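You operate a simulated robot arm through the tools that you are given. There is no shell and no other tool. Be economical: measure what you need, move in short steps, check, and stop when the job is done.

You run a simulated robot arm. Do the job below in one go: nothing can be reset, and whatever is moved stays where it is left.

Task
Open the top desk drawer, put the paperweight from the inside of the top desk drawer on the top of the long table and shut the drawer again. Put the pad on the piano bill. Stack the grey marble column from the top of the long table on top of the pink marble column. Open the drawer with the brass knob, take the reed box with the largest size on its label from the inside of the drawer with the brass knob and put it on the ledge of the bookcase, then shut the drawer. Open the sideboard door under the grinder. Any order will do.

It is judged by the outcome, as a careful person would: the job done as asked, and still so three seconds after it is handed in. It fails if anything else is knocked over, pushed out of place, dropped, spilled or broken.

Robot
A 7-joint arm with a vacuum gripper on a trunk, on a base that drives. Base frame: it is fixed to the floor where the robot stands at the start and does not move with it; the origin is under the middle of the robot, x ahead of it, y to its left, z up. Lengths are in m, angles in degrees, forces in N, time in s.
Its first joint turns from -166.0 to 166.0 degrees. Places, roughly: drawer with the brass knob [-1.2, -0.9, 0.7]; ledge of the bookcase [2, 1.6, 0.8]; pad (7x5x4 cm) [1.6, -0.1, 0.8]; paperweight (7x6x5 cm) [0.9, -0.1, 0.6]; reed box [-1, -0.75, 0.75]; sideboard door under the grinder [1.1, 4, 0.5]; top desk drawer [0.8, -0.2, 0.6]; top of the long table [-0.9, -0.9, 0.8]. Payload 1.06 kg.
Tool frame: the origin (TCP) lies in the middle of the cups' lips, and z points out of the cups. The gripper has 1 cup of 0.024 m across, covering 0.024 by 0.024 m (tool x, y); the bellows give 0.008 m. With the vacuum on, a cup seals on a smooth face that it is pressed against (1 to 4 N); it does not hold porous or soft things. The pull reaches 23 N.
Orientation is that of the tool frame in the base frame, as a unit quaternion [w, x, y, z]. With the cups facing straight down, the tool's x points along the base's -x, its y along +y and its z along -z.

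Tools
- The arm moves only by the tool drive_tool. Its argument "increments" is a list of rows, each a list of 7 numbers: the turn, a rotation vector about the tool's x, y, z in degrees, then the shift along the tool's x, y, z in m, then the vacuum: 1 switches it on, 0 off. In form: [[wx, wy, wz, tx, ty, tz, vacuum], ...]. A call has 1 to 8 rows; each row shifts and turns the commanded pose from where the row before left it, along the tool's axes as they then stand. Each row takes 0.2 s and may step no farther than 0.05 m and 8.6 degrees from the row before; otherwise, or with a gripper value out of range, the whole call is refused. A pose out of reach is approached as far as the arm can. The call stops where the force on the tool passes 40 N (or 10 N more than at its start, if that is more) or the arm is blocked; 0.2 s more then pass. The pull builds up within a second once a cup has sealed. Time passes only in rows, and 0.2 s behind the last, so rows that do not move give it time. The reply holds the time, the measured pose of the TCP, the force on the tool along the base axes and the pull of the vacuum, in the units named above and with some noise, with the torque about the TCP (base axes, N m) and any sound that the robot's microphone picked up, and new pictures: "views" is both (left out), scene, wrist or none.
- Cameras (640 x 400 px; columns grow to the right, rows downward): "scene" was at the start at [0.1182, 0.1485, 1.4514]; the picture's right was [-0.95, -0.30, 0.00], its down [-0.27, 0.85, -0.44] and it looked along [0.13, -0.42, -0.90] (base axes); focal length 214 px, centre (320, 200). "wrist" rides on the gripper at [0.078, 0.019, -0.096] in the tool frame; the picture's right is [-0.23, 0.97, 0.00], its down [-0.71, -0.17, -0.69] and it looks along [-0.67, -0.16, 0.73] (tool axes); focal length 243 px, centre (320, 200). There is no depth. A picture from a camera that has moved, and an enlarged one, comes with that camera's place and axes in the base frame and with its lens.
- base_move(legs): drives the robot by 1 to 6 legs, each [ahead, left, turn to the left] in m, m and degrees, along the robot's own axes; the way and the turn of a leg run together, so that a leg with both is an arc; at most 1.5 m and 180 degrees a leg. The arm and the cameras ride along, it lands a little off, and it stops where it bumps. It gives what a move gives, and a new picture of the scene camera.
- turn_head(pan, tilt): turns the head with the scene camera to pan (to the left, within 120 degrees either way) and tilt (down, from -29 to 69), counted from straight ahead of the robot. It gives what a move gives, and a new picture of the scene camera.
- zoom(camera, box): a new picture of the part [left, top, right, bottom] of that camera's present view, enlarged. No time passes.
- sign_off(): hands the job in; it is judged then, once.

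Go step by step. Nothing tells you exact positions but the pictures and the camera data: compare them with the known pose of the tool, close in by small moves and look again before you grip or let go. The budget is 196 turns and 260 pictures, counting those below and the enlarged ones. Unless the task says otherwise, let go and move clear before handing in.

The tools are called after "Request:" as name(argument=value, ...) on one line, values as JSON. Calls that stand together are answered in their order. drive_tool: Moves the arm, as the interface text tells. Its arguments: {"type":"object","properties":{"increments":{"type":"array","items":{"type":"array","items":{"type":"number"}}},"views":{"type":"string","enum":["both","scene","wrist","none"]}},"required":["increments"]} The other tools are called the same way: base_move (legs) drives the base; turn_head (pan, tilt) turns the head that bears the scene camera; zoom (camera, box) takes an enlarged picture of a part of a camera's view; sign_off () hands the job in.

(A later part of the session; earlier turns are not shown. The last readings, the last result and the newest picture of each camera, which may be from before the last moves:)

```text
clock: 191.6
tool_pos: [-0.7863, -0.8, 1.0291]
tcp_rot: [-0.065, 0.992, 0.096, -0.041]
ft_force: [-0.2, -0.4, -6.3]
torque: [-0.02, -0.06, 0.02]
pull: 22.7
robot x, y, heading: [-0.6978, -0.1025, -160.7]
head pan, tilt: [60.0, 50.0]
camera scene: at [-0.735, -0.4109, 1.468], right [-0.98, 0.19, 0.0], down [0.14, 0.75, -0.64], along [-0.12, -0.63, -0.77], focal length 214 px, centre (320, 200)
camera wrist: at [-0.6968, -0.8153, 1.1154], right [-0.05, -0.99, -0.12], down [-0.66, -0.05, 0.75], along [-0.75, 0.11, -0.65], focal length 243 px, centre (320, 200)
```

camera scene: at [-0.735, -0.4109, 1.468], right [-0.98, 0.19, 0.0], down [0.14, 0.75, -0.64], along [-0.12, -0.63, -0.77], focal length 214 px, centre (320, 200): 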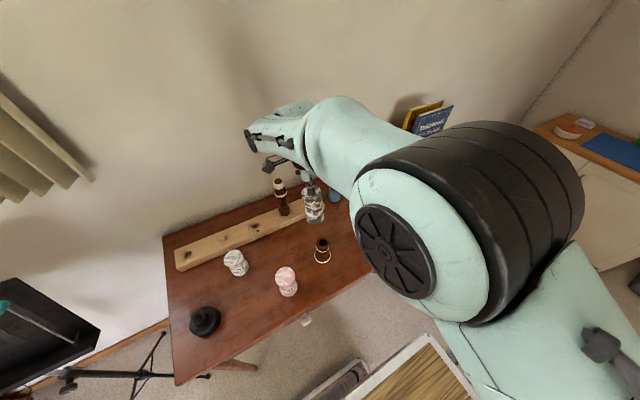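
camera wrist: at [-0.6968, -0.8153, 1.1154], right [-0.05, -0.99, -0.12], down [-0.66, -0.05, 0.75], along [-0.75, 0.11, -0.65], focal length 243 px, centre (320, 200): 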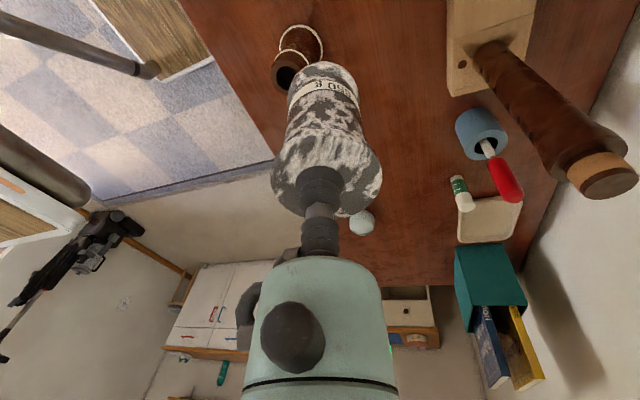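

Request:
drive_tool(increments=[[-3.93, 1.98, 0, 0, 0, 0, 1], [-3.93, 1.98, 0, 0, 0, 0, 1], [0, 0, 0, 0, 0, -0.02, 1]], views="none")

Request:
base_move(legs=[[-0.2, -0.2, 0]])

Request:
drive_tool(increments=[[0, 0, 0, 0, 0, 0, 1]], views="both")

```text
clock: 192.4
tool_pos: [-0.7864, -0.8005, 1.0481]
tcp_rot: [0.0, 0.995, 0.097, 0.001]
ft_force: [0.5, -0.2, -6.8]
torque: [0.04, 0.02, -0.03]
pull: 23.2
robot x, y, heading: [-0.6982, -0.1068, -160.9]
head pan, tilt: [60.0, 50.0]
```

```text
clock: 194.4
tool_pos: [-0.66, -0.5439, 1.048]
tcp_rot: [0.0, 0.995, 0.095, 0.001]
ft_force: [0.0, -0.1, -6.2]
torque: [0.02, -0.02, 0.0]
pull: 22.9
robot x, y, heading: [-0.57, 0.1526, -161.1]
head pan, tilt: [60.0, 50.0]
camera scene: at [-0.608, -0.1548, 1.468], right [-0.98, 0.19, 0.0], down [0.15, 0.75, -0.64], along [-0.12, -0.63, -0.77], focal length 214 px, centre (320, 200)
```

scene: 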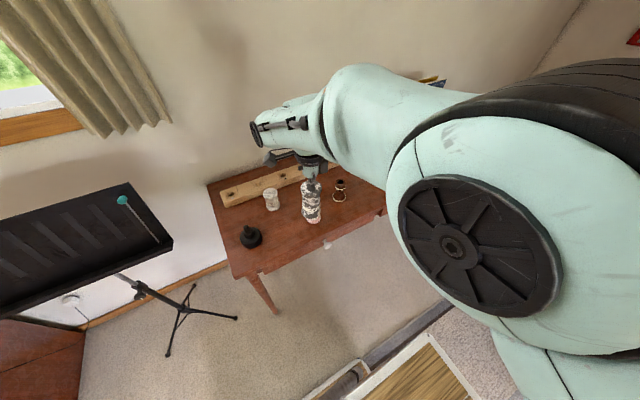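

```text
clock: 194.8
tool_pos: [-0.6604, -0.5419, 1.0484]
tcp_rot: [0.0, 0.995, 0.095, 0.0]
ft_force: [1.1, 0.4, -6.0]
torque: [0.01, -0.03, 0.01]
pull: 23.0
robot x, y, heading: [-0.569, 0.1524, -161.4]
head pan, tilt: [60.0, 50.0]
camera scene: at [-0.608, -0.1549, 1.468], right [-0.98, 0.19, 0.0], down [0.15, 0.75, -0.64], along [-0.12, -0.63, -0.77], focal length 214 px, centre (320, 200)
camera wrist: at [-0.5789, -0.5476, 1.1435], right [-0.05, -1.0, 0.0], down [-0.73, 0.03, 0.68], along [-0.68, 0.03, -0.73], focal length 243 px, centre (320, 200)
```

scene: 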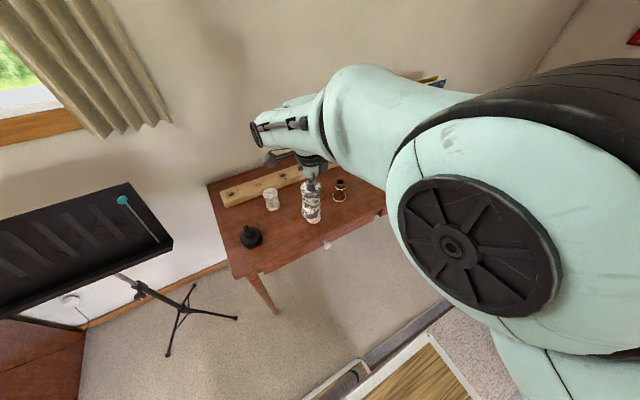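
wrist: 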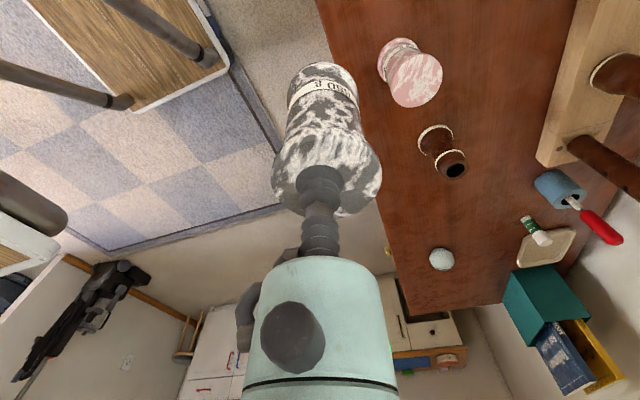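

Pink top is near (-0.678,-0.659). Move the grey column over it.

Request:
drive_tool(increments=[[0, 0, 0, -0.0132, 0.0372, 0, 1], [0, 0, 0, -0.0132, 0.0372, 0, 1], [0, 0, 0, -0.0132, 0.0371, 0, 1], [0, 0, 0, 0, 0, 0.04, 1], [0, 0, 0, 0, 0, 0.02, 1], [0, 0, 0, 0, 0, 0, 1]], views="both")

Request:
zoom(camera="scene", box=[260, 140, 372, 240])

```text
clock: 196.2
tool_pos: [-0.6738, -0.6424, 0.9882]
tcp_rot: [0.0, 0.995, 0.095, 0.001]
ft_force: [1.2, 0.6, -6.8]
torque: [0.0, 0.01, -0.02]
pull: 23.2
out of reach, approached as far as the arm can: row 3
robot x, y, heading: [-0.5676, 0.1568, -161.0]
head pan, tilt: [60.0, 50.0]
camera scene: at [-0.6081, -0.1549, 1.468], right [-0.98, 0.19, 0.0], down [0.15, 0.75, -0.64], along [-0.12, -0.63, -0.77], focal length 214 px, centre (320, 200)
camera wrist: at [-0.5936, -0.6466, 1.0835], right [-0.05, -1.0, 0.0], down [-0.73, 0.03, 0.68], along [-0.68, 0.03, -0.73], focal length 243 px, centre (320, 200)
```

scene: 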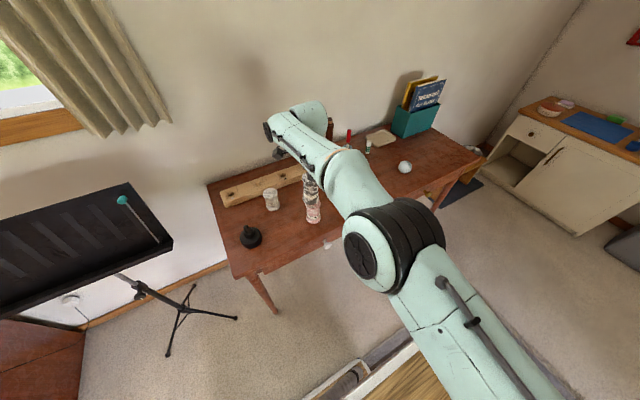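
wrist: 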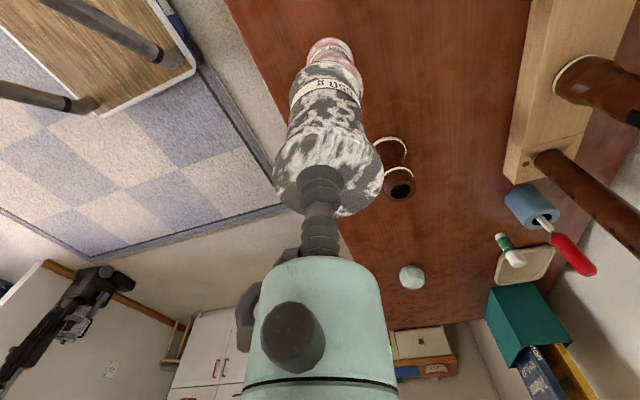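

```text
4.00 times, centred on (316, 190) of scene
camera zoom: at [-0.6081, -0.1549, 1.468], right [-0.98, 0.19, 0.0], down [0.15, 0.75, -0.64], along [-0.12, -0.63, -0.77], focal length 858 px, centre (336, 240)
```

zoom: 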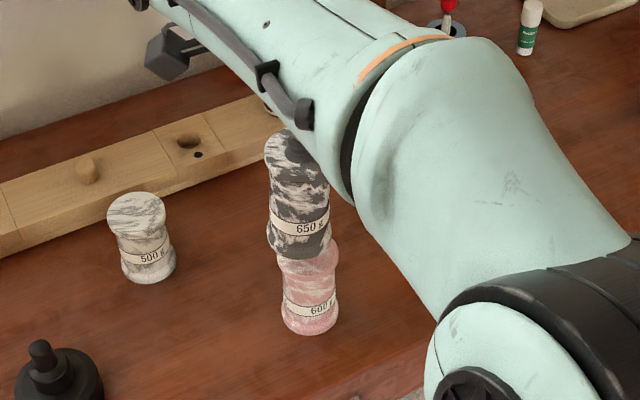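

Request:
drive_tool(increments=[[0, 0, 0, -0.007, 0.0155, 0, 1], [0, 0, 0, 0, 0, 0.015, 1], [0, 0, 0, 0, 0, 0, 1]], views="wrist")

Request:
zoom(camera="scene", box=[284, 160, 348, 230])

```text
clock: 197.0
tool_pos: [-0.6793, -0.6524, 0.9714]
tcp_rot: [0.0, 0.995, 0.096, 0.001]
ft_force: [0.0, 0.4, -6.6]
torque: [0.02, 0.03, -0.02]
pull: 23.3
out of reach, approached as far as the arm can: row 1
robot x, y, heading: [-0.5669, 0.1545, -161.0]
head pan, tilt: [60.0, 50.0]
camera wrist: at [-0.5987, -0.6563, 1.0676], right [-0.05, -1.0, 0.0], down [-0.73, 0.03, 0.68], along [-0.68, 0.03, -0.73], focal length 243 px, centre (320, 200)
```

wrist: 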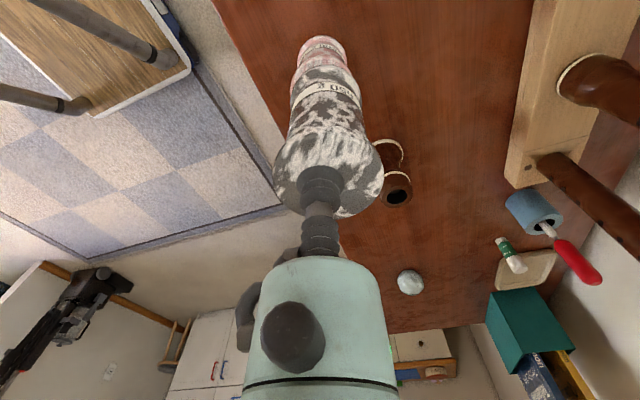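

```text
5.71 times, centred on (316, 195) of scene
camera zoom: at [-0.6081, -0.1549, 1.468], right [-0.98, 0.19, 0.0], down [0.15, 0.75, -0.64], along [-0.12, -0.63, -0.77], focal length 1226 px, centre (343, 229)
```

zoom: 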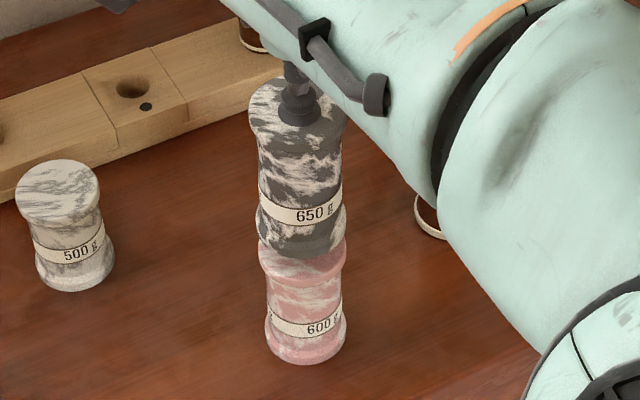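

Alignment looks good in both views. Lower in small steps until contact.

Request:
drive_tool(increments=[[0, 0, 0, 0, 0, 0.01, 1], [0, 0, 0, 0, 0, 0.006, 1], [0, 0, 0, 0, 0, 0.004, 1], [0, 0, 0, 0, 0, 0, 1]], views="none")

Request:
zoom(camera="scene", box=[284, 160, 348, 230])

```text
clock: 198.0
tool_pos: [-0.6778, -0.6529, 0.9539]
tcp_rot: [0.001, 0.995, 0.096, 0.002]
ft_force: [-0.5, -0.4, -0.8]
torque: [0.0, 0.05, -0.03]
pull: 22.7
robot x, y, heading: [-0.5678, 0.152, -161.2]
head pan, tilt: [60.0, 50.0]
```

```text
5.71 times, centred on (316, 195) of scene
camera zoom: at [-0.608, -0.1548, 1.468], right [-0.98, 0.19, 0.0], down [0.15, 0.75, -0.64], along [-0.12, -0.63, -0.77], focal length 1226 px, centre (343, 229)
```

zoom: 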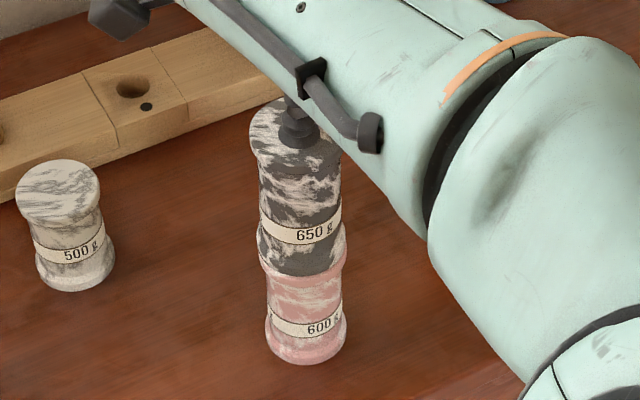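

Contact made and the stack looks aligned. Release and lift.

Request:
drive_tool(increments=[[0, 0, 0, 0, 0, 0.001, 1], [0, 0, 0, 0, 0, 0, 0], [0, 0, 0, 0, 0, 0, 0], [0, 0, 0, 0, 0, 0, 0], [0, 0, 0, 0, 0, -0.006, 0], [0, 0, 0, 0, 0, -0.02, 0], [0, 0, 0, 0, 0, -0.05, 0], [0, 0, 0, 0, 0, -0.05, 0]], views="wrist")

Request:
zoom(camera="scene", box=[284, 160, 348, 230])

```text
clock: 199.8
tool_pos: [-0.6815, -0.6484, 1.0694]
tcp_rot: [0.001, 0.996, 0.094, 0.0]
ft_force: [-0.2, 0.6, 0.2]
torque: [-0.01, -0.01, -0.04]
pull: 0.0
out of reach, approached as far as the arm can: row 8
robot x, y, heading: [-0.5678, 0.1579, -160.9]
head pan, tilt: [60.0, 50.0]
camera wrist: at [-0.6018, -0.6529, 1.1648], right [-0.05, -1.0, 0.0], down [-0.73, 0.04, 0.68], along [-0.68, 0.03, -0.73], focal length 243 px, centre (320, 200)
```

wrist: 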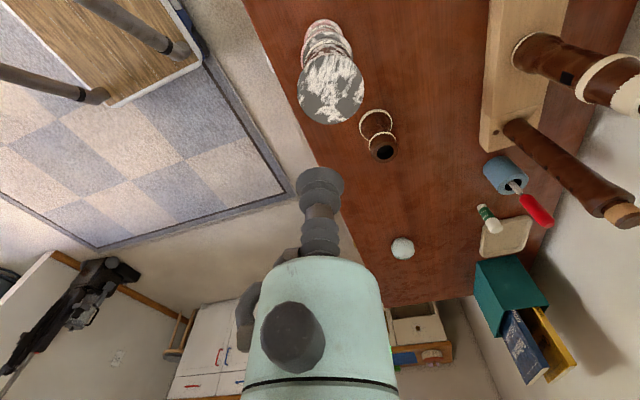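

```text
5.71 times, centred on (316, 195) of scene
camera zoom: at [-0.6085, -0.1548, 1.468], right [-0.98, 0.19, 0.0], down [0.15, 0.75, -0.64], along [-0.12, -0.63, -0.77], focal length 1226 px, centre (343, 229)
```

zoom: 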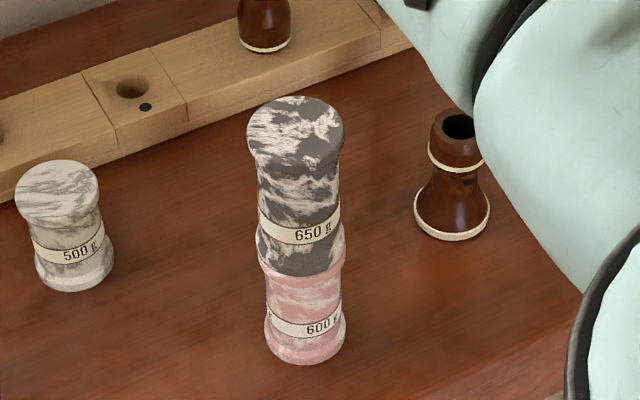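

Stack is stable. Next the brass-knob drawer: bring the tool to the front-left of the robot, then lower.

Request:
drive_tool(increments=[[0, 0, -7, -0.02, -0.03, 0, 0], [0, 0, 0, -0.03, -0.037, 0, 0], [0, 0, 0, -0.03, -0.037, 0, 0], [0, 0, 0, -0.03, -0.037, 0, 0], [0, 0, 0, -0.03, -0.037, 0, 0], [0, 0, 0, -0.03, -0.037, 0, 0], [0, 0, 0, -0.03, -0.037, 0, 0], [0, 0, 0, -0.03, -0.037, 0, 0]], views="none")

Request:
drive_tool(increments=[[0, 0, 0, -0.03, -0.037, 0, 0], [0, 0, 0, -0.03, -0.037, 0, 0], [0, 0, 0, -0.03, -0.037, 0, 0], [0, 0, 0, -0.03, -0.037, 0, 0], [0, 0, 0, 0, 0, 0.05, 0], [0, 0, 0, 0, 0, 0.05, 0], [0, 0, 0, 0, 0, 0.05, 0], [0, 0, 0, 0, 0, 0.05, 0]], views="scene")

```text
clock: 201.6
tool_pos: [-0.6822, -0.6326, 1.0576]
tcp_rot: [-0.018, 0.988, 0.15, -0.005]
ft_force: [0.1, 0.0, -0.1]
torque: [-0.01, 0.0, 0.01]
pull: 0.1
out of reach, approached as far as the arm can: row 1, 2, 3, 4, 5, 6, 7, 8
robot x, y, heading: [-0.5633, 0.1539, -161.0]
head pan, tilt: [60.0, 50.0]
```

```text
clock: 203.1
tool_pos: [-0.6829, -0.6354, 0.9431]
tcp_rot: [0.007, 0.988, 0.155, -0.001]
ft_force: [0.0, 2.3, 11.0]
torque: [-0.07, -0.01, -0.01]
pull: 0.0
out of reach, approached as far as the arm can: row 1, 2, 3, 4
robot x, y, heading: [-0.568, 0.1545, -160.9]
head pan, tilt: [60.0, 50.0]
stopped in row 7: the force on the tool passed its limit (the readings are from after the stop); the commanded pose is now the measured one
camera scene: at [-0.6081, -0.154, 1.4682], right [-0.98, 0.19, 0.0], down [0.15, 0.75, -0.64], along [-0.12, -0.63, -0.77], focal length 214 px, centre (320, 200)
```

scene: 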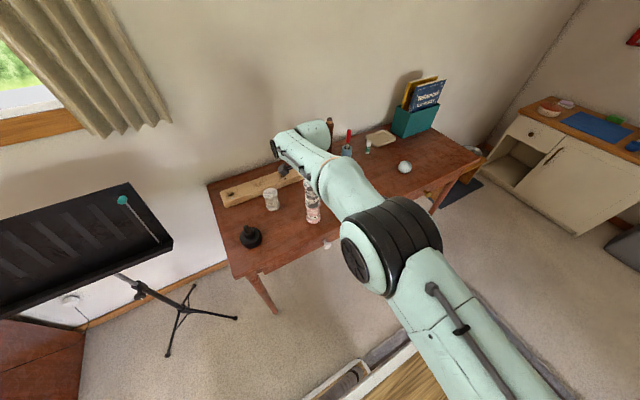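

The tool didn't travel and pressed down on the stack. Lift gently and check the columns.

Request:
drive_tool(increments=[[0, 0, 0, 0, 0, -0.01, 0], [0, 0, 0, 0, 0, -0.03, 0], [0, 0, 0, 0, 0, -0.05, 0]], views="wrist")

Request:
zoom(camera="scene", box=[284, 160, 348, 230])

```text
clock: 203.9
tool_pos: [-0.6818, -0.6358, 1.0316]
tcp_rot: [0.005, 0.988, 0.155, -0.001]
ft_force: [-0.1, -0.1, -0.4]
torque: [0.0, 0.01, -0.02]
pull: 0.1
robot x, y, heading: [-0.5664, 0.1577, -161.1]
head pan, tilt: [60.0, 50.0]
camera wrist: at [-0.601, -0.6304, 1.1256], right [0.07, -1.0, 0.01], down [-0.73, -0.05, 0.69], along [-0.68, -0.06, -0.73], focal length 243 px, centre (320, 200)
```

wrist: 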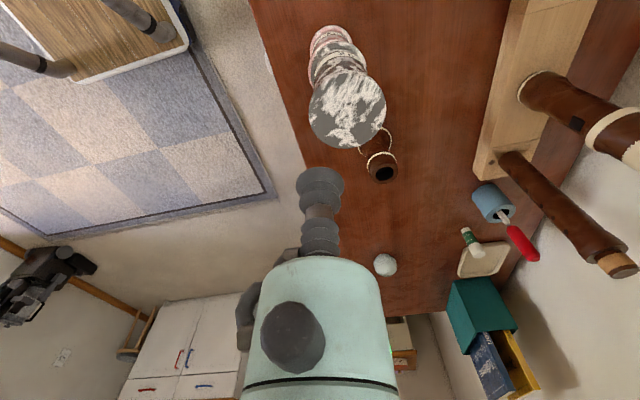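

```text
5.71 times, centred on (316, 195) of scene
camera zoom: at [-0.6082, -0.1551, 1.468], right [-0.98, 0.19, 0.0], down [0.15, 0.75, -0.64], along [-0.12, -0.63, -0.77], focal length 1226 px, centre (343, 229)
```

zoom: 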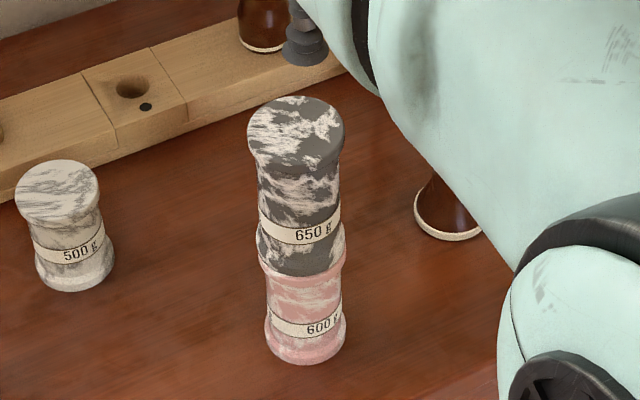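

The stack is undisturbed. I'll test whether spinning the tool frees the arm, without moving it down.

Request:
drive_tool(increments=[[0, 0, -8.5, 0, 0, 0, 0], [0, 0, -8.5, 0, 0, 0, 0], [0, 0, -8.5, 0, 0, 0, 0], [0, 0, -8.5, 0, 0, 0, 0]], views="none")

Request:
drive_tool(increments=[[0, 0, 0, 0, -0.03, 0, 0], [0, 0, 0, 0, -0.03, 0, 0], [0, 0, 0, 0, -0.03, 0, 0]], views="scene")

```text
clock: 204.9
tool_pos: [-0.6833, -0.6365, 1.0317]
tcp_rot: [0.005, 0.899, 0.439, -0.003]
ft_force: [0.1, 0.5, -0.4]
torque: [0.0, -0.02, -0.02]
pull: 0.1
robot x, y, heading: [-0.565, 0.1553, -161.1]
head pan, tilt: [60.0, 50.0]
```

```text
clock: 205.7
tool_pos: [-0.7535, -0.5803, 1.0307]
tcp_rot: [0.005, 0.899, 0.438, -0.004]
ft_force: [-0.5, 0.3, 0.9]
torque: [0.03, 0.02, -0.02]
pull: 0.2
robot x, y, heading: [-0.5653, 0.1576, -161.0]
head pan, tilt: [60.0, 50.0]
camera scene: at [-0.6079, -0.155, 1.468], right [-0.98, 0.19, 0.0], down [0.15, 0.75, -0.64], along [-0.12, -0.63, -0.77], focal length 214 px, centre (320, 200)
```

scene: 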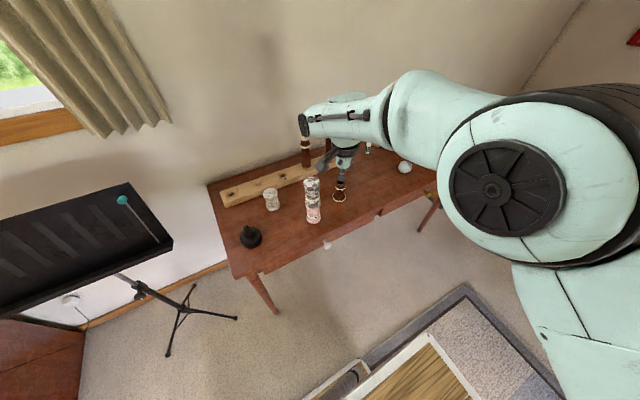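

Spinning the tool freed it. Now move to the front-left of the robot, then re-yaw.

Request:
drive_tool(increments=[[0, 0, 0, -0.008, -0.049, 0, 0], [0, 0, 0, -0.008, -0.049, 0, 0], [0, 0, 0, -0.008, -0.049, 0, 0], [0, 0, 0, -0.008, -0.049, 0, 0], [0, 0, 0, -0.008, -0.049, 0, 0], [0, 0, 0, -0.008, -0.049, 0, 0], [0, 0, 0, -0.008, -0.049, 0, 0], [0, 0, 0, -0.008, -0.049, 0, 0]], views="none")

Request:
drive_tool(increments=[[0, 0, 8.5, -0.008, -0.049, 0, 0], [0, 0, 8.5, 0, 0, 0, 0], [0, 0, 8.5, 0, 0, 0, 0], [0, 0, 7, 0, 0, 0, 0]], views="scene")

```text
clock: 207.5
tool_pos: [-1.0994, -0.387, 1.0269]
tcp_rot: [0.006, 0.899, 0.437, -0.002]
ft_force: [0.9, 0.0, 0.7]
torque: [0.02, 0.01, -0.06]
pull: 0.2
robot x, y, heading: [-0.5674, 0.1552, -161.0]
head pan, tilt: [60.0, 50.0]
```

```text
clock: 208.5
tool_pos: [-1.1452, -0.3627, 1.0289]
tcp_rot: [0.005, 0.986, 0.166, -0.001]
ft_force: [-0.6, -0.2, 0.3]
torque: [-0.03, 0.01, 0.0]
pull: 0.0
robot x, y, heading: [-0.5645, 0.1581, -161.0]
head pan, tilt: [60.0, 50.0]
camera scene: at [-0.6084, -0.1547, 1.468], right [-0.98, 0.19, 0.0], down [0.15, 0.75, -0.64], along [-0.12, -0.63, -0.77], focal length 214 px, centre (320, 200)
```

scene: 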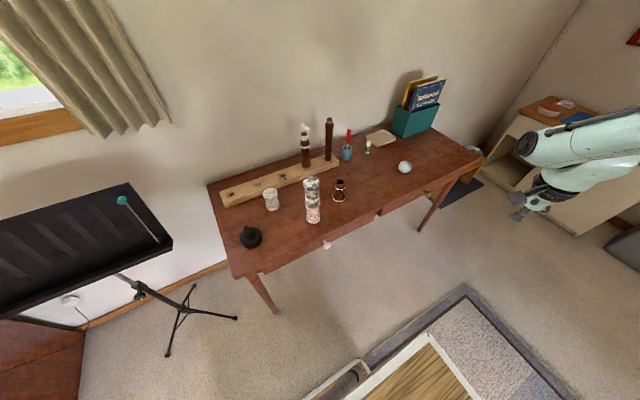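

Lower tool-down to z≈0.73, then tilt toward the table.

Request:
drive_tool(increments=[[0, 0, 0, 0, 0, 0.05, 0], [0, 0, 0, 0, 0, 0.05, 0], [0, 0, 0, 0, 0, 0.05, 0], [0, 0, 0, 0, 0, 0.05, 0], [0, 0, 0, 0, 0, 0.05, 0], [0, 0, 0, 0, 0, 0.045, 0]], views="none")

Request:
turn_head(pan=25, tilt=50)

Request:
drive_tool(increments=[[-8.5, 0, 0, 0, 0, 0, 0], [-8.5, 0, 0, 0, 0, 0, 0], [-8.5, 0, 0, 0, 0, 0, 0], [-8.5, 0, 0, 0, 0, 0, 0], [-8.5, 0, 0, 0, 0, 0, 0], [-8.5, 0, 0, 0, 0, 0, 0], [-8.5, 0, 0, 0, 0, 0, 0], [-8.5, 0, 0, 0, 0, 0, 0]], views="scene")

```text
clock: 209.9
tool_pos: [-1.1465, -0.3669, 0.7368]
tcp_rot: [0.005, 0.986, 0.167, -0.002]
ft_force: [0.7, -0.2, -0.5]
torque: [-0.01, 0.01, 0.0]
pull: 0.1
robot x, y, heading: [-0.5682, 0.1544, -161.2]
head pan, tilt: [60.0, 50.0]
```

```text
clock: 210.9
tool_pos: [-1.1464, -0.3664, 0.7357]
tcp_rot: [0.005, 0.986, 0.167, -0.001]
ft_force: [-0.2, -0.3, 0.6]
torque: [0.0, 0.01, 0.05]
pull: 0.1
robot x, y, heading: [-0.569, 0.1568, -161.1]
head pan, tilt: [25.0, 50.0]
camera scene: at [-0.6489, -0.1327, 1.468], right [-0.7, 0.72, 0.0], down [0.55, 0.53, -0.64], along [-0.46, -0.45, -0.77], focal length 214 px, centre (320, 200)
```

scene: 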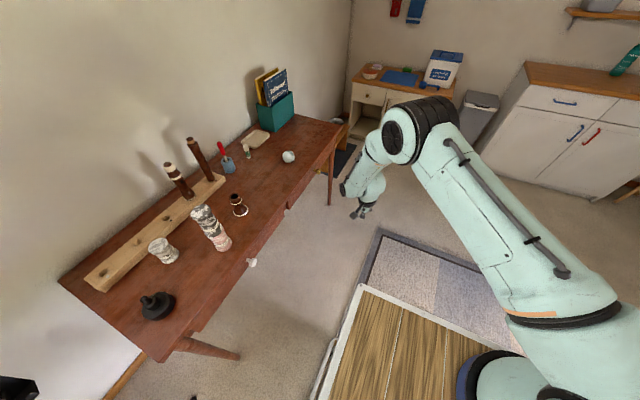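

```text
clock: 212.7
tool_pos: [-1.146, -0.3666, 0.7339]
tcp_rot: [0.557, 0.814, 0.14, 0.093]
ft_force: [0.7, 0.0, 0.0]
torque: [0.0, 0.0, -0.03]
pull: 0.0
robot x, y, heading: [-0.5627, 0.1534, -161.3]
head pan, tilt: [25.0, 50.0]
camera scene: at [-0.6488, -0.1327, 1.468], right [-0.69, 0.72, 0.0], down [0.55, 0.53, -0.64], along [-0.46, -0.45, -0.77], focal length 214 px, centre (320, 200)
```

scene: 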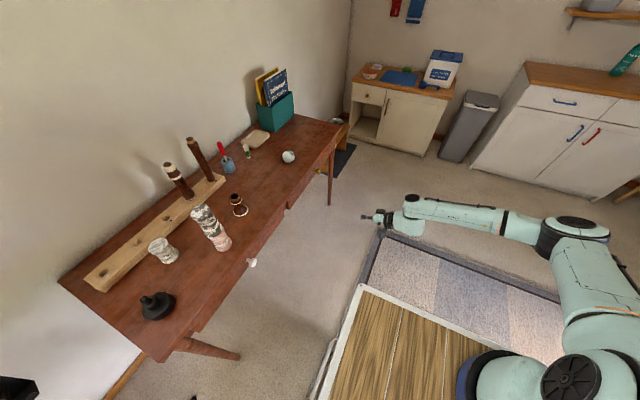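

Request:
drive_tool(increments=[[-8.5, 0, 0, 0, 0, 0, 0], [-8.5, 0, 0, 0, 0, 0, 0], [-5, 0, 0, 0, 0, 0, 0], [0, 0, 0, 0, -0.025, 0, 0], [0, 0, 0, 0, -0.025, 0, 0]], views="both")

```text
clock: 213.9
tool_pos: [-1.1445, -0.3659, 0.6853]
tcp_rot: [0.7, 0.694, 0.12, 0.118]
ft_force: [-0.6, 0.9, -0.1]
torque: [0.04, -0.01, 0.02]
pull: 0.0
robot x, y, heading: [-0.5656, 0.1522, -161.0]
head pan, tilt: [25.0, 50.0]
camera scene: at [-0.6491, -0.1324, 1.4681], right [-0.69, 0.72, 0.0], down [0.55, 0.53, -0.64], along [-0.46, -0.45, -0.77], focal length 214 px, centre (320, 200)
camera wrist: at [-1.1018, -0.2509, 0.7013], right [-0.22, -0.07, 0.97], down [-0.89, 0.41, -0.18], along [-0.39, -0.91, -0.15], focal length 243 px, centre (320, 200)
```

scene: 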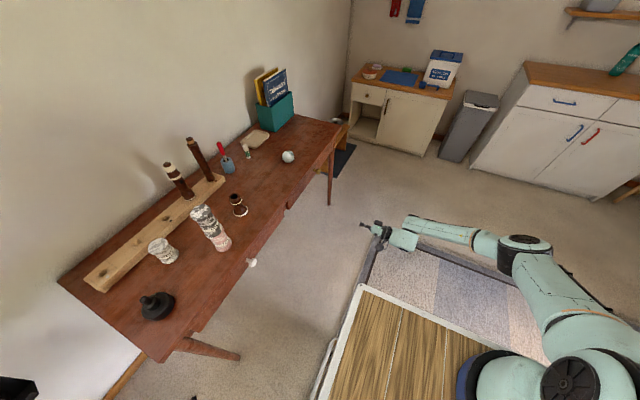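
wrist: 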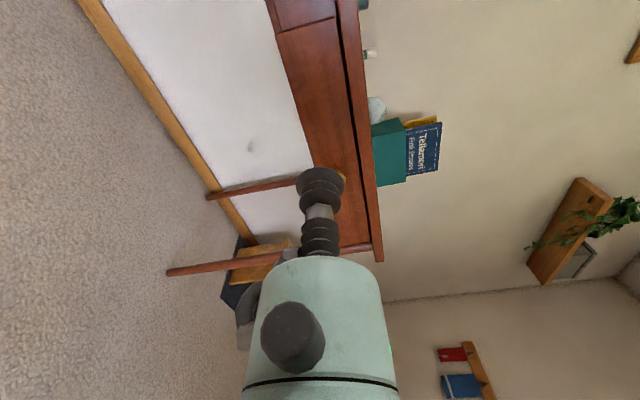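

The sideways pose toward the table works. Drive the base to align with the brass knob, stopping short.

Request:
base_move(legs=[[0.16, 0, 0], [0, 0.2, 0]])

Request:
drive_tool(increments=[[0, 0, 0, 0, 0, 0, 0]], views="wrist")

```text
clock: 216.5
tool_pos: [-1.2238, -0.6126, 0.6848]
tcp_rot: [0.701, 0.693, 0.121, 0.12]
ft_force: [-0.7, 0.6, -0.5]
torque: [0.0, 0.0, -0.04]
pull: 0.0
robot x, y, heading: [-0.649, -0.0896, -160.7]
head pan, tilt: [25.0, 50.0]
camera scene: at [-0.7298, -0.3772, 1.468], right [-0.7, 0.72, 0.0], down [0.55, 0.53, -0.64], along [-0.46, -0.45, -0.77], focal length 214 px, centre (320, 200)
```

scene: 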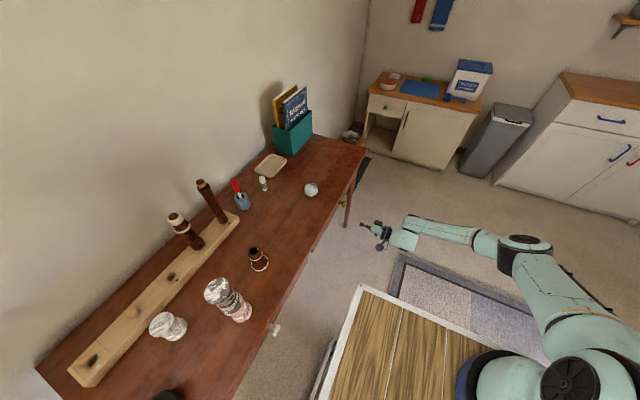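

```text
clock: 216.9
tool_pos: [-1.2246, -0.6141, 0.6841]
tcp_rot: [0.701, 0.693, 0.12, 0.119]
ft_force: [0.3, -1.1, -0.3]
torque: [0.0, 0.01, 0.02]
pull: 0.0
robot x, y, heading: [-0.6498, -0.0929, -160.8]
head pan, tilt: [25.0, 50.0]
camera wrist: at [-1.1819, -0.4974, 0.7015], right [-0.22, -0.07, 0.97], down [-0.9, 0.41, -0.18], along [-0.38, -0.91, -0.15], focal length 243 px, centre (320, 200)
```

wrist: 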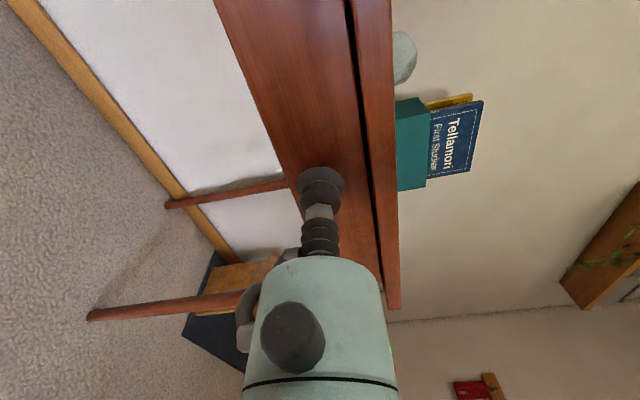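

Aligned 7 cm from the knob. Approach with the arm, vacuum on.

Request:
drive_tool(increments=[[0, 0, 0, 0, -0.008, 0.03, 1], [0, 0, 0, 0, 0, 0.03, 1], [0, 0, 0, 0, 0, 0.025, 1], [0, 0, 0, 0, 0, 0.01, 1]], views="both")

```text
clock: 217.9
tool_pos: [-1.1907, -0.7033, 0.679]
tcp_rot: [0.701, 0.693, 0.121, 0.119]
ft_force: [0.1, 0.4, -0.7]
torque: [-0.01, 0.02, -0.02]
pull: 0.1
robot x, y, heading: [-0.649, -0.0909, -161.1]
head pan, tilt: [25.0, 50.0]
camera scene: at [-0.7299, -0.3772, 1.468], right [-0.7, 0.72, 0.0], down [0.55, 0.53, -0.64], along [-0.46, -0.45, -0.77], focal length 214 px, centre (320, 200)
camera wrist: at [-1.1491, -0.5868, 0.6962], right [-0.22, -0.07, 0.97], down [-0.9, 0.41, -0.18], along [-0.38, -0.91, -0.15], focal length 243 px, centre (320, 200)
```

scene: 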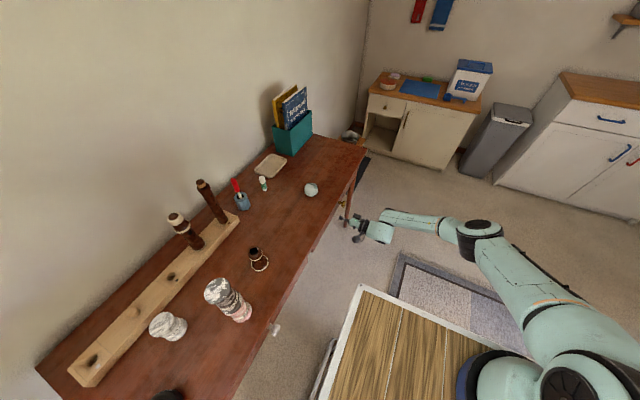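
wrist: 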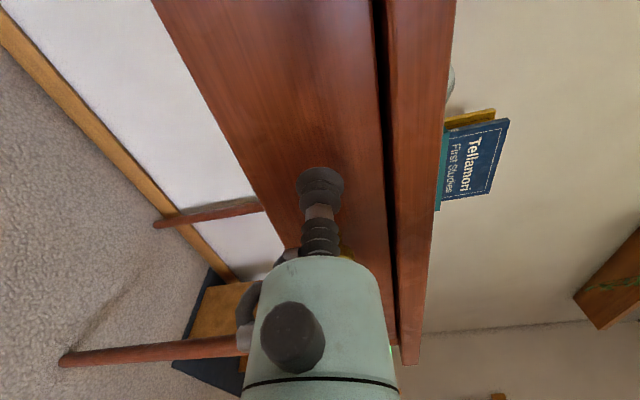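

Request:
drive_tool(increments=[[0, 0, 0, 0, 0, 0.008, 1], [0, 0, 0, 0, 0, 0.006, 1], [0, 0, 0, 0, 0, 0.004, 1], [0, 0, 0, 0, 0, 0.003, 1], [0, 0, 0, 0, 0, 0.003, 1], [0, 0, 0, 0, 0, 0, 1]], views="wrist")

```text
clock: 219.3
tool_pos: [-1.1842, -0.7258, 0.6766]
tcp_rot: [0.701, 0.693, 0.121, 0.119]
ft_force: [0.2, -0.3, -0.1]
torque: [-0.01, 0.03, -0.01]
pull: 0.1
robot x, y, heading: [-0.6503, -0.0904, -161.0]
head pan, tilt: [25.0, 50.0]
camera wrist: at [-1.1416, -0.6096, 0.6946], right [-0.22, -0.07, 0.97], down [-0.9, 0.41, -0.17], along [-0.38, -0.91, -0.15], focal length 243 px, centre (320, 200)
```

wrist: 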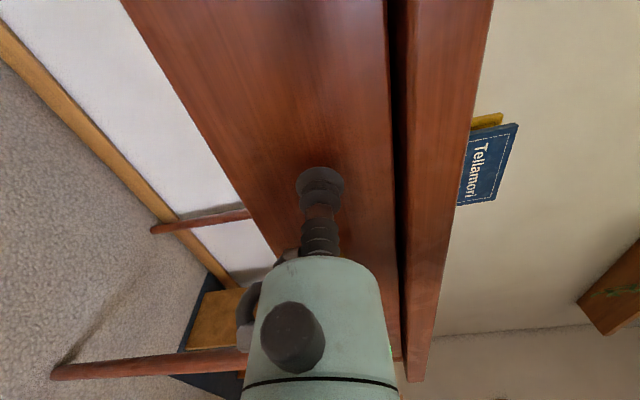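

Request:
drive_tool(increments=[[0, 0, 0, 0, 0, 0.005, 1], [0, 0, 0, 0, 0, 0.003, 1], [0, 0, 0, 0, 0, 0.002, 1], [0, 0, 0, 0, 0, 0.002, 1], [0, 0, 0, 0, 0, 0.002, 1], [0, 0, 0, 0, 0, 0.002, 1], [0, 0, 0, 0, 0, 0, 1]], views="none")

```text
clock: 220.9
tool_pos: [-1.179, -0.7409, 0.6775]
tcp_rot: [0.701, 0.693, 0.121, 0.119]
ft_force: [2.3, 0.4, 0.7]
torque: [0.09, -0.05, -0.18]
pull: 23.1
robot x, y, heading: [-0.6468, -0.0885, -160.8]
head pan, tilt: [25.0, 50.0]
```

Sealed. Pull with the arm a little, then with the base.

Request:
drive_tool(increments=[[0, 0, 0, 0, 0, -0.006, 1], [0, 0, 0, 0, 0, -0.01, 1], [0, 0, 0, 0, 0, -0.014, 1], [0, 0, 0, 0, 0, 0, 1]], views="none")

Request:
base_move(legs=[[0, -0.17, 0]])

Request:
zoom(camera="scene", box=[260, 120, 420, 250])

```text
clock: 221.9
tool_pos: [-1.189, -0.7109, 0.6768]
tcp_rot: [0.7, 0.693, 0.12, 0.12]
ft_force: [7.4, 1.8, 6.3]
torque: [0.07, 0.07, -0.19]
pull: 23.1
robot x, y, heading: [-0.6512, -0.0916, -160.9]
head pan, tilt: [25.0, 50.0]
```

```text
clock: 223.4
tool_pos: [-1.2457, -0.5491, 0.6768]
tcp_rot: [0.7, 0.694, 0.12, 0.119]
ft_force: [8.5, 2.3, -2.6]
torque: [0.08, -0.03, -0.13]
pull: 22.9
robot x, y, heading: [-0.7055, 0.0741, -160.6]
head pan, tilt: [25.0, 50.0]
camera scene: at [-0.7862, -0.2162, 1.4681], right [-0.69, 0.72, 0.0], down [0.55, 0.53, -0.64], along [-0.46, -0.45, -0.77], focal length 214 px, centre (320, 200)
```

scene: 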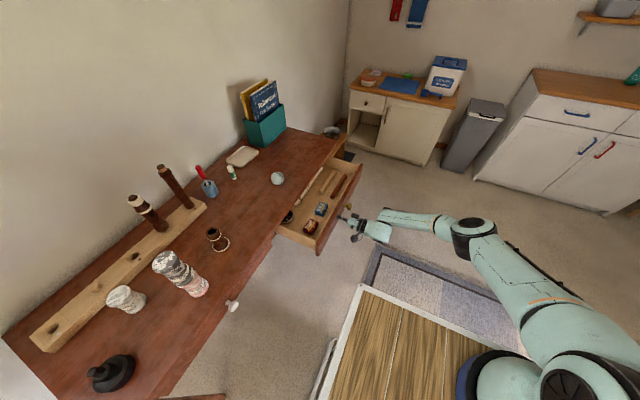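

```text
3.08 times, centred on (340, 185) of scene
camera zoom: at [-0.7862, -0.2162, 1.4681], right [-0.69, 0.72, 0.0], down [0.55, 0.53, -0.64], along [-0.46, -0.45, -0.77], focal length 660 px, centre (258, 246)
```

zoom: 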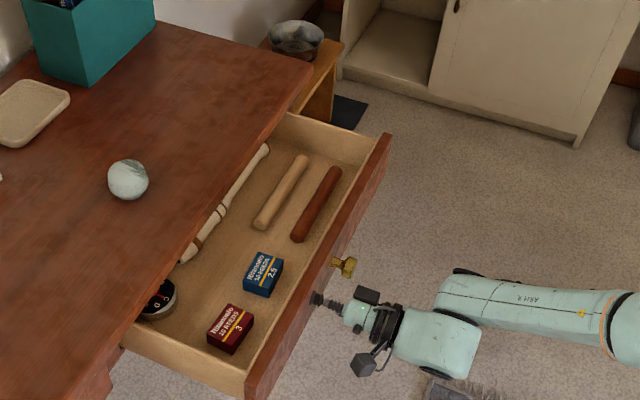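

The drawer is open; reed boxes "3" (red) and "2.5" (blue) visible. I'll zoom in to check for any other.

Request:
zoom(camera="scene", box=[282, 190, 346, 240])

Request:
drive_tool(increments=[[0, 0, 0, 0, 0, 0, 0], [0, 0, 0, 0, 0, 0, 0], [0, 0, 0, 0, 0, -0.01, 0], [0, 0, 0, 0, 0, -0.03, 0], [0, 0, 0, 0, 0, -0.04, 0], [0, 0, 0, 0, 0.04, -0.02, 0], [0, 0, 0, 0, 0.05, 0, 0], [0, 0, 0, 0, 0.05, 0, 0]], views="none")

```text
8.00 times, centred on (314, 215) of scene
camera zoom: at [-0.7862, -0.2162, 1.4681], right [-0.69, 0.72, 0.0], down [0.55, 0.53, -0.64], along [-0.46, -0.45, -0.77], focal length 1716 px, centre (368, 80)
```

zoom: 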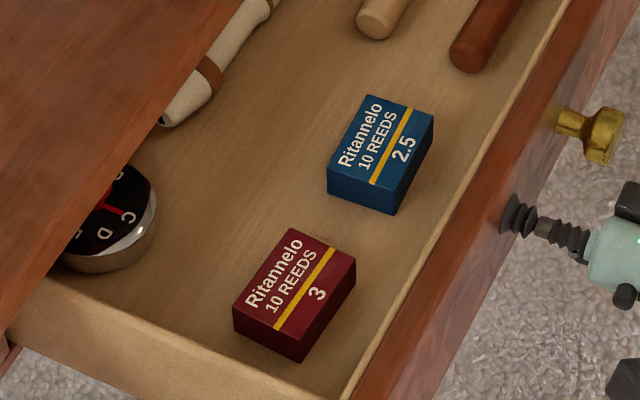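

```text
clock: 225.2
tool_pos: [-1.2803, -0.4559, 0.8167]
tcp_rot: [0.7, 0.694, 0.12, 0.118]
ft_force: [-0.3, 0.0, -0.1]
torque: [0.0, 0.02, 0.01]
pull: 0.0
robot x, y, heading: [-0.7014, 0.0749, -160.9]
head pan, tilt: [25.0, 50.0]
```

The red box "3" is the largest of those visible. Turn the tool back down at height.

Request:
drive_tool(increments=[[0, 0, 0, 0, 0.05, 0, 0], [0, 0, 0, 0, 0.05, 0, 0], [8.5, 0, 0, 0, 0, 0, 0], [8.5, 0, 0, 0, 0, 0, 0], [8.5, 0, 0, 0, 0, 0, 0], [8.5, 0, 0, 0, 0, 0, 0], [8.5, 0, 0, 0, 0, 0, 0], [8.5, 0, 0, 0, 0, 0, 0]], views="none")

Request:
drive_tool(increments=[[8.5, 0, 0, 0, 0, 0, 0], [8.5, 0, 0, 0, 0, 0, 0], [8.5, 0, 0, 0, 0, 0, 0], [8.5, 0, 0, 0, 0, 0, 0], [5, 0, 0, 0, 0, 0, 0], [0, 0, 0, 0, 0, 0, 0]], views="both")

```text
clock: 227.0
tool_pos: [-1.282, -0.4518, 0.916]
tcp_rot: [0.332, 0.928, 0.158, 0.054]
ft_force: [-0.2, 0.6, 0.3]
torque: [-0.02, -0.03, 0.02]
pull: 0.0
robot x, y, heading: [-0.7048, 0.0711, -160.9]
head pan, tilt: [25.0, 50.0]
```

```text
clock: 228.4
tool_pos: [-1.2804, -0.4537, 0.9156]
tcp_rot: [0.004, 0.986, 0.168, -0.001]
ft_force: [0.3, -0.2, -0.8]
torque: [0.01, 0.04, -0.01]
pull: 0.0
robot x, y, heading: [-0.6993, 0.0687, -161.0]
head pan, tilt: [25.0, 50.0]
camera scene: at [-0.7863, -0.2163, 1.468], right [-0.7, 0.72, 0.0], down [0.55, 0.53, -0.64], along [-0.46, -0.45, -0.77], focal length 214 px, centre (320, 200)
camera wrist: at [-1.1991, -0.4447, 1.0108], right [0.1, -0.99, 0.01], down [-0.72, -0.07, 0.69], along [-0.68, -0.08, -0.73], focal length 243 px, centre (320, 200)
```

scene: 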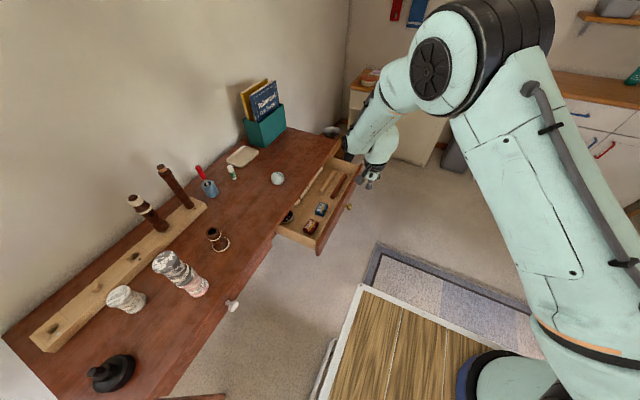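
wrist: 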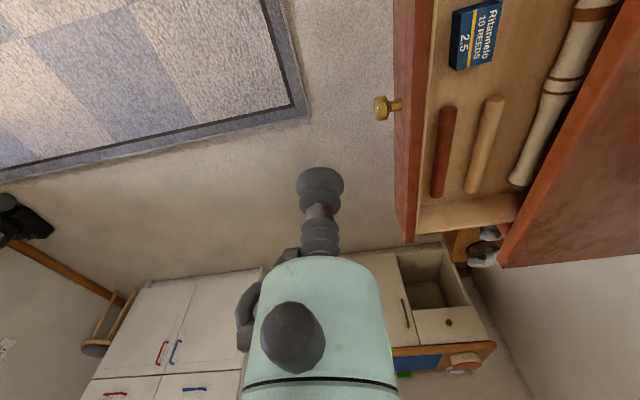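

Request:
drive_tool(increments=[[0, 0, 0, 0.0196, 0.0384, 0, 0], [0, 0, 0, 0.0196, 0.0384, 0, 0], [0, 0, 0, 0.0196, 0.0384, 0, 0], [0, 0, 0, 0.0196, 0.0384, 0, 0], [0, 0, 0, 0.0196, 0.0384, 0, 0], [0, 0, 0, 0, 0, 0.04, 0], [0, 0, 0, 0, 0, 0.04, 0]], views="both")

```text
clock: 230.0
tool_pos: [-1.1212, -0.6018, 0.8381]
tcp_rot: [0.006, 0.986, 0.167, -0.002]
ft_force: [-0.2, 0.7, -0.2]
torque: [-0.03, -0.02, 0.03]
pull: 0.1
robot x, y, heading: [-0.7028, 0.0677, -160.8]
head pan, tilt: [25.0, 50.0]
camera scene: at [-0.7862, -0.2161, 1.4681], right [-0.7, 0.72, 0.0], down [0.55, 0.53, -0.64], along [-0.46, -0.45, -0.77], focal length 214 px, centre (320, 200)
camera wrist: at [-1.0407, -0.593, 0.9326], right [0.1, -0.99, 0.01], down [-0.72, -0.07, 0.69], along [-0.68, -0.08, -0.73], focal length 243 px, centre (320, 200)
```

scene: 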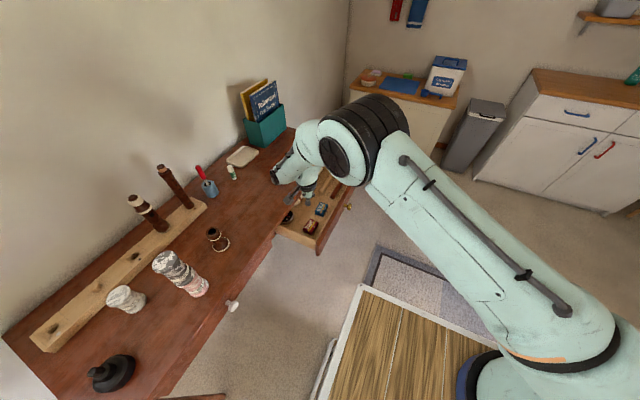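
wrist: 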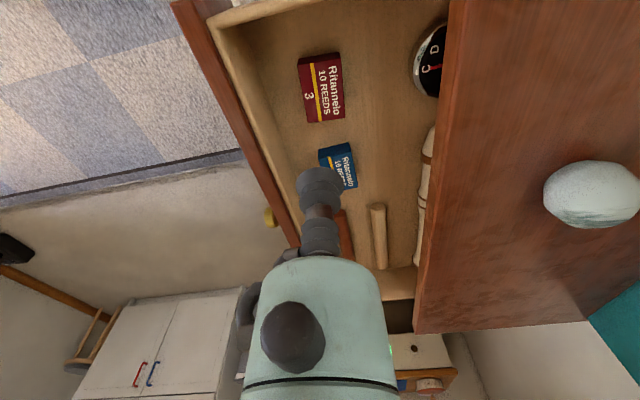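

Request:
drive_tool(increments=[[0, 0, 0, -0.0125, 0.008, 0.04, 1], [0, 0, 0, 0, 0, 0.045, 1], [0, 0, 0, 0, 0, 0.04, 1], [0, 0, 0, 0, 0, 0.01, 1]], views="wrist")

```text
clock: 231.0
tool_pos: [-1.1325, -0.6162, 0.7022]
tcp_rot: [0.005, 0.986, 0.169, -0.001]
ft_force: [0.5, 0.3, -0.1]
torque: [0.0, 0.04, 0.0]
pull: 0.2
robot x, y, heading: [-0.7046, 0.0745, -161.3]
head pan, tilt: [25.0, 50.0]
camera wrist: at [-1.0522, -0.6067, 0.7964], right [0.1, -0.99, 0.01], down [-0.72, -0.07, 0.69], along [-0.68, -0.08, -0.73], focal length 243 px, centre (320, 200)
```

wrist: 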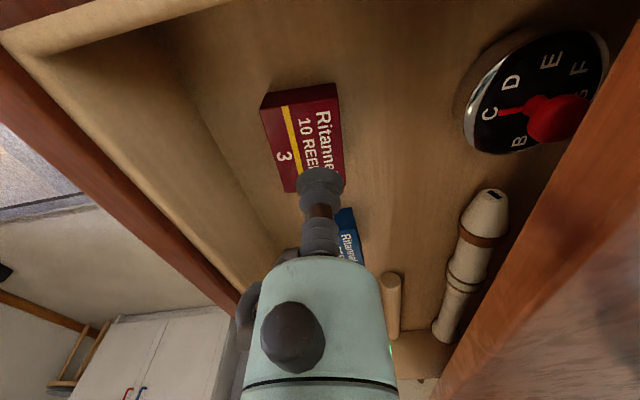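

Request:
drive_tool(increments=[[0, 0, 0, 0.006, -0.005, 0.015, 1], [0, 0, 0, 0, 0, 0.01, 1], [0, 0, 0, 0, 0, 0.006, 1], [0, 0, 0, 0, 0, 0.004, 1], [0, 0, 0, 0, 0, 0, 1]], views="wrist")

```text
clock: 232.2
tool_pos: [-1.1283, -0.6089, 0.6668]
tcp_rot: [0.006, 0.986, 0.168, 0.0]
ft_force: [1.6, 0.2, 9.6]
torque: [0.09, 0.01, 0.02]
pull: 22.6
robot x, y, heading: [-0.7037, 0.0694, -161.0]
head pan, tilt: [25.0, 50.0]
camera wrist: at [-1.0489, -0.6, 0.7621], right [0.1, -0.99, 0.01], down [-0.72, -0.07, 0.69], along [-0.68, -0.08, -0.73], focal length 243 px, centre (320, 200)
```

wrist: 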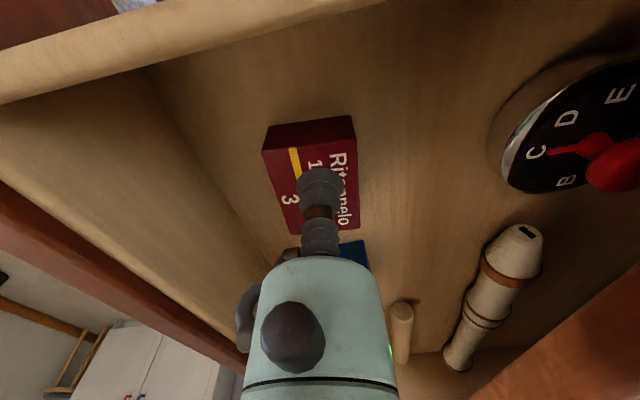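

Sealed on the red "3" box. Lift it and set it temporarily on the table top near (-1.03,-0.755), so I can shut the drawer.

Request:
drive_tool(increments=[[0, 0, 0, 0, 0, -0.01, 1], [0, 0, 0, 0, 0, -0.04, 1], [0, 0, 0, 0, 0, -0.05, 1], [0, 0, 0, 0, 0, -0.05, 1], [0, 0, 0, 0, 0, -0.03, 1], [0, 0, 0, 0, 0, 0, 1]], views="none")

Request:
drive_tool(increments=[[0, 0, 0, 0.011, 0.0425, 0, 1], [0, 0, 0, 0.011, 0.0425, 0, 1], [0, 0, 0, 0.011, 0.0425, 0, 1], [0, 0, 0, 0.011, 0.0425, 0, 1], [0, 0, 0, 0, 0, 0, 1]], views="both")

```text
clock: 233.6
tool_pos: [-1.1277, -0.6058, 0.8491]
tcp_rot: [0.005, 0.986, 0.169, -0.001]
ft_force: [0.0, -0.2, -0.5]
torque: [0.02, 0.0, -0.05]
pull: 22.8
robot x, y, heading: [-0.7052, 0.0703, -161.1]
head pan, tilt: [25.0, 50.0]
```

```text
clock: 234.8
tool_pos: [-1.0436, -0.733, 0.8478]
tcp_rot: [0.005, 0.986, 0.168, -0.002]
ft_force: [-1.0, 0.7, 0.0]
torque: [0.01, -0.01, -0.01]
pull: 22.8
out of reach, approached as far as the arm can: row 4
robot x, y, heading: [-0.7058, 0.0725, -160.9]
head pan, tilt: [25.0, 50.0]
camera scene: at [-0.7864, -0.2162, 1.468], right [-0.69, 0.72, 0.0], down [0.55, 0.53, -0.64], along [-0.46, -0.45, -0.77], focal length 214 px, centre (320, 200)
camera wrist: at [-0.9626, -0.7254, 0.9428], right [0.1, -0.99, 0.01], down [-0.72, -0.07, 0.69], along [-0.68, -0.08, -0.73], focal length 243 px, centre (320, 200)
```

scene: 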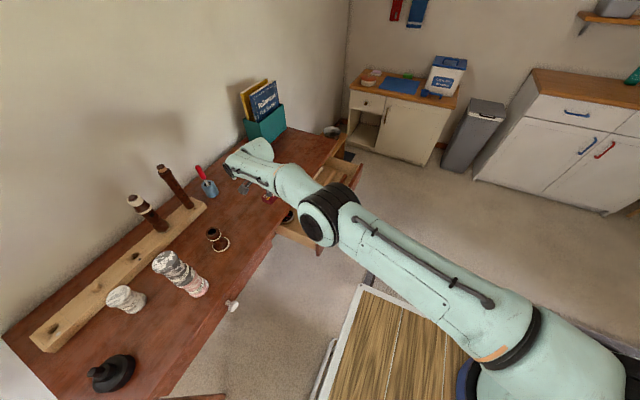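
wrist: 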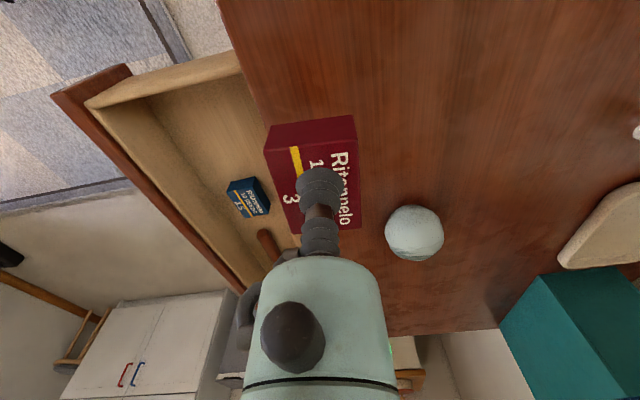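

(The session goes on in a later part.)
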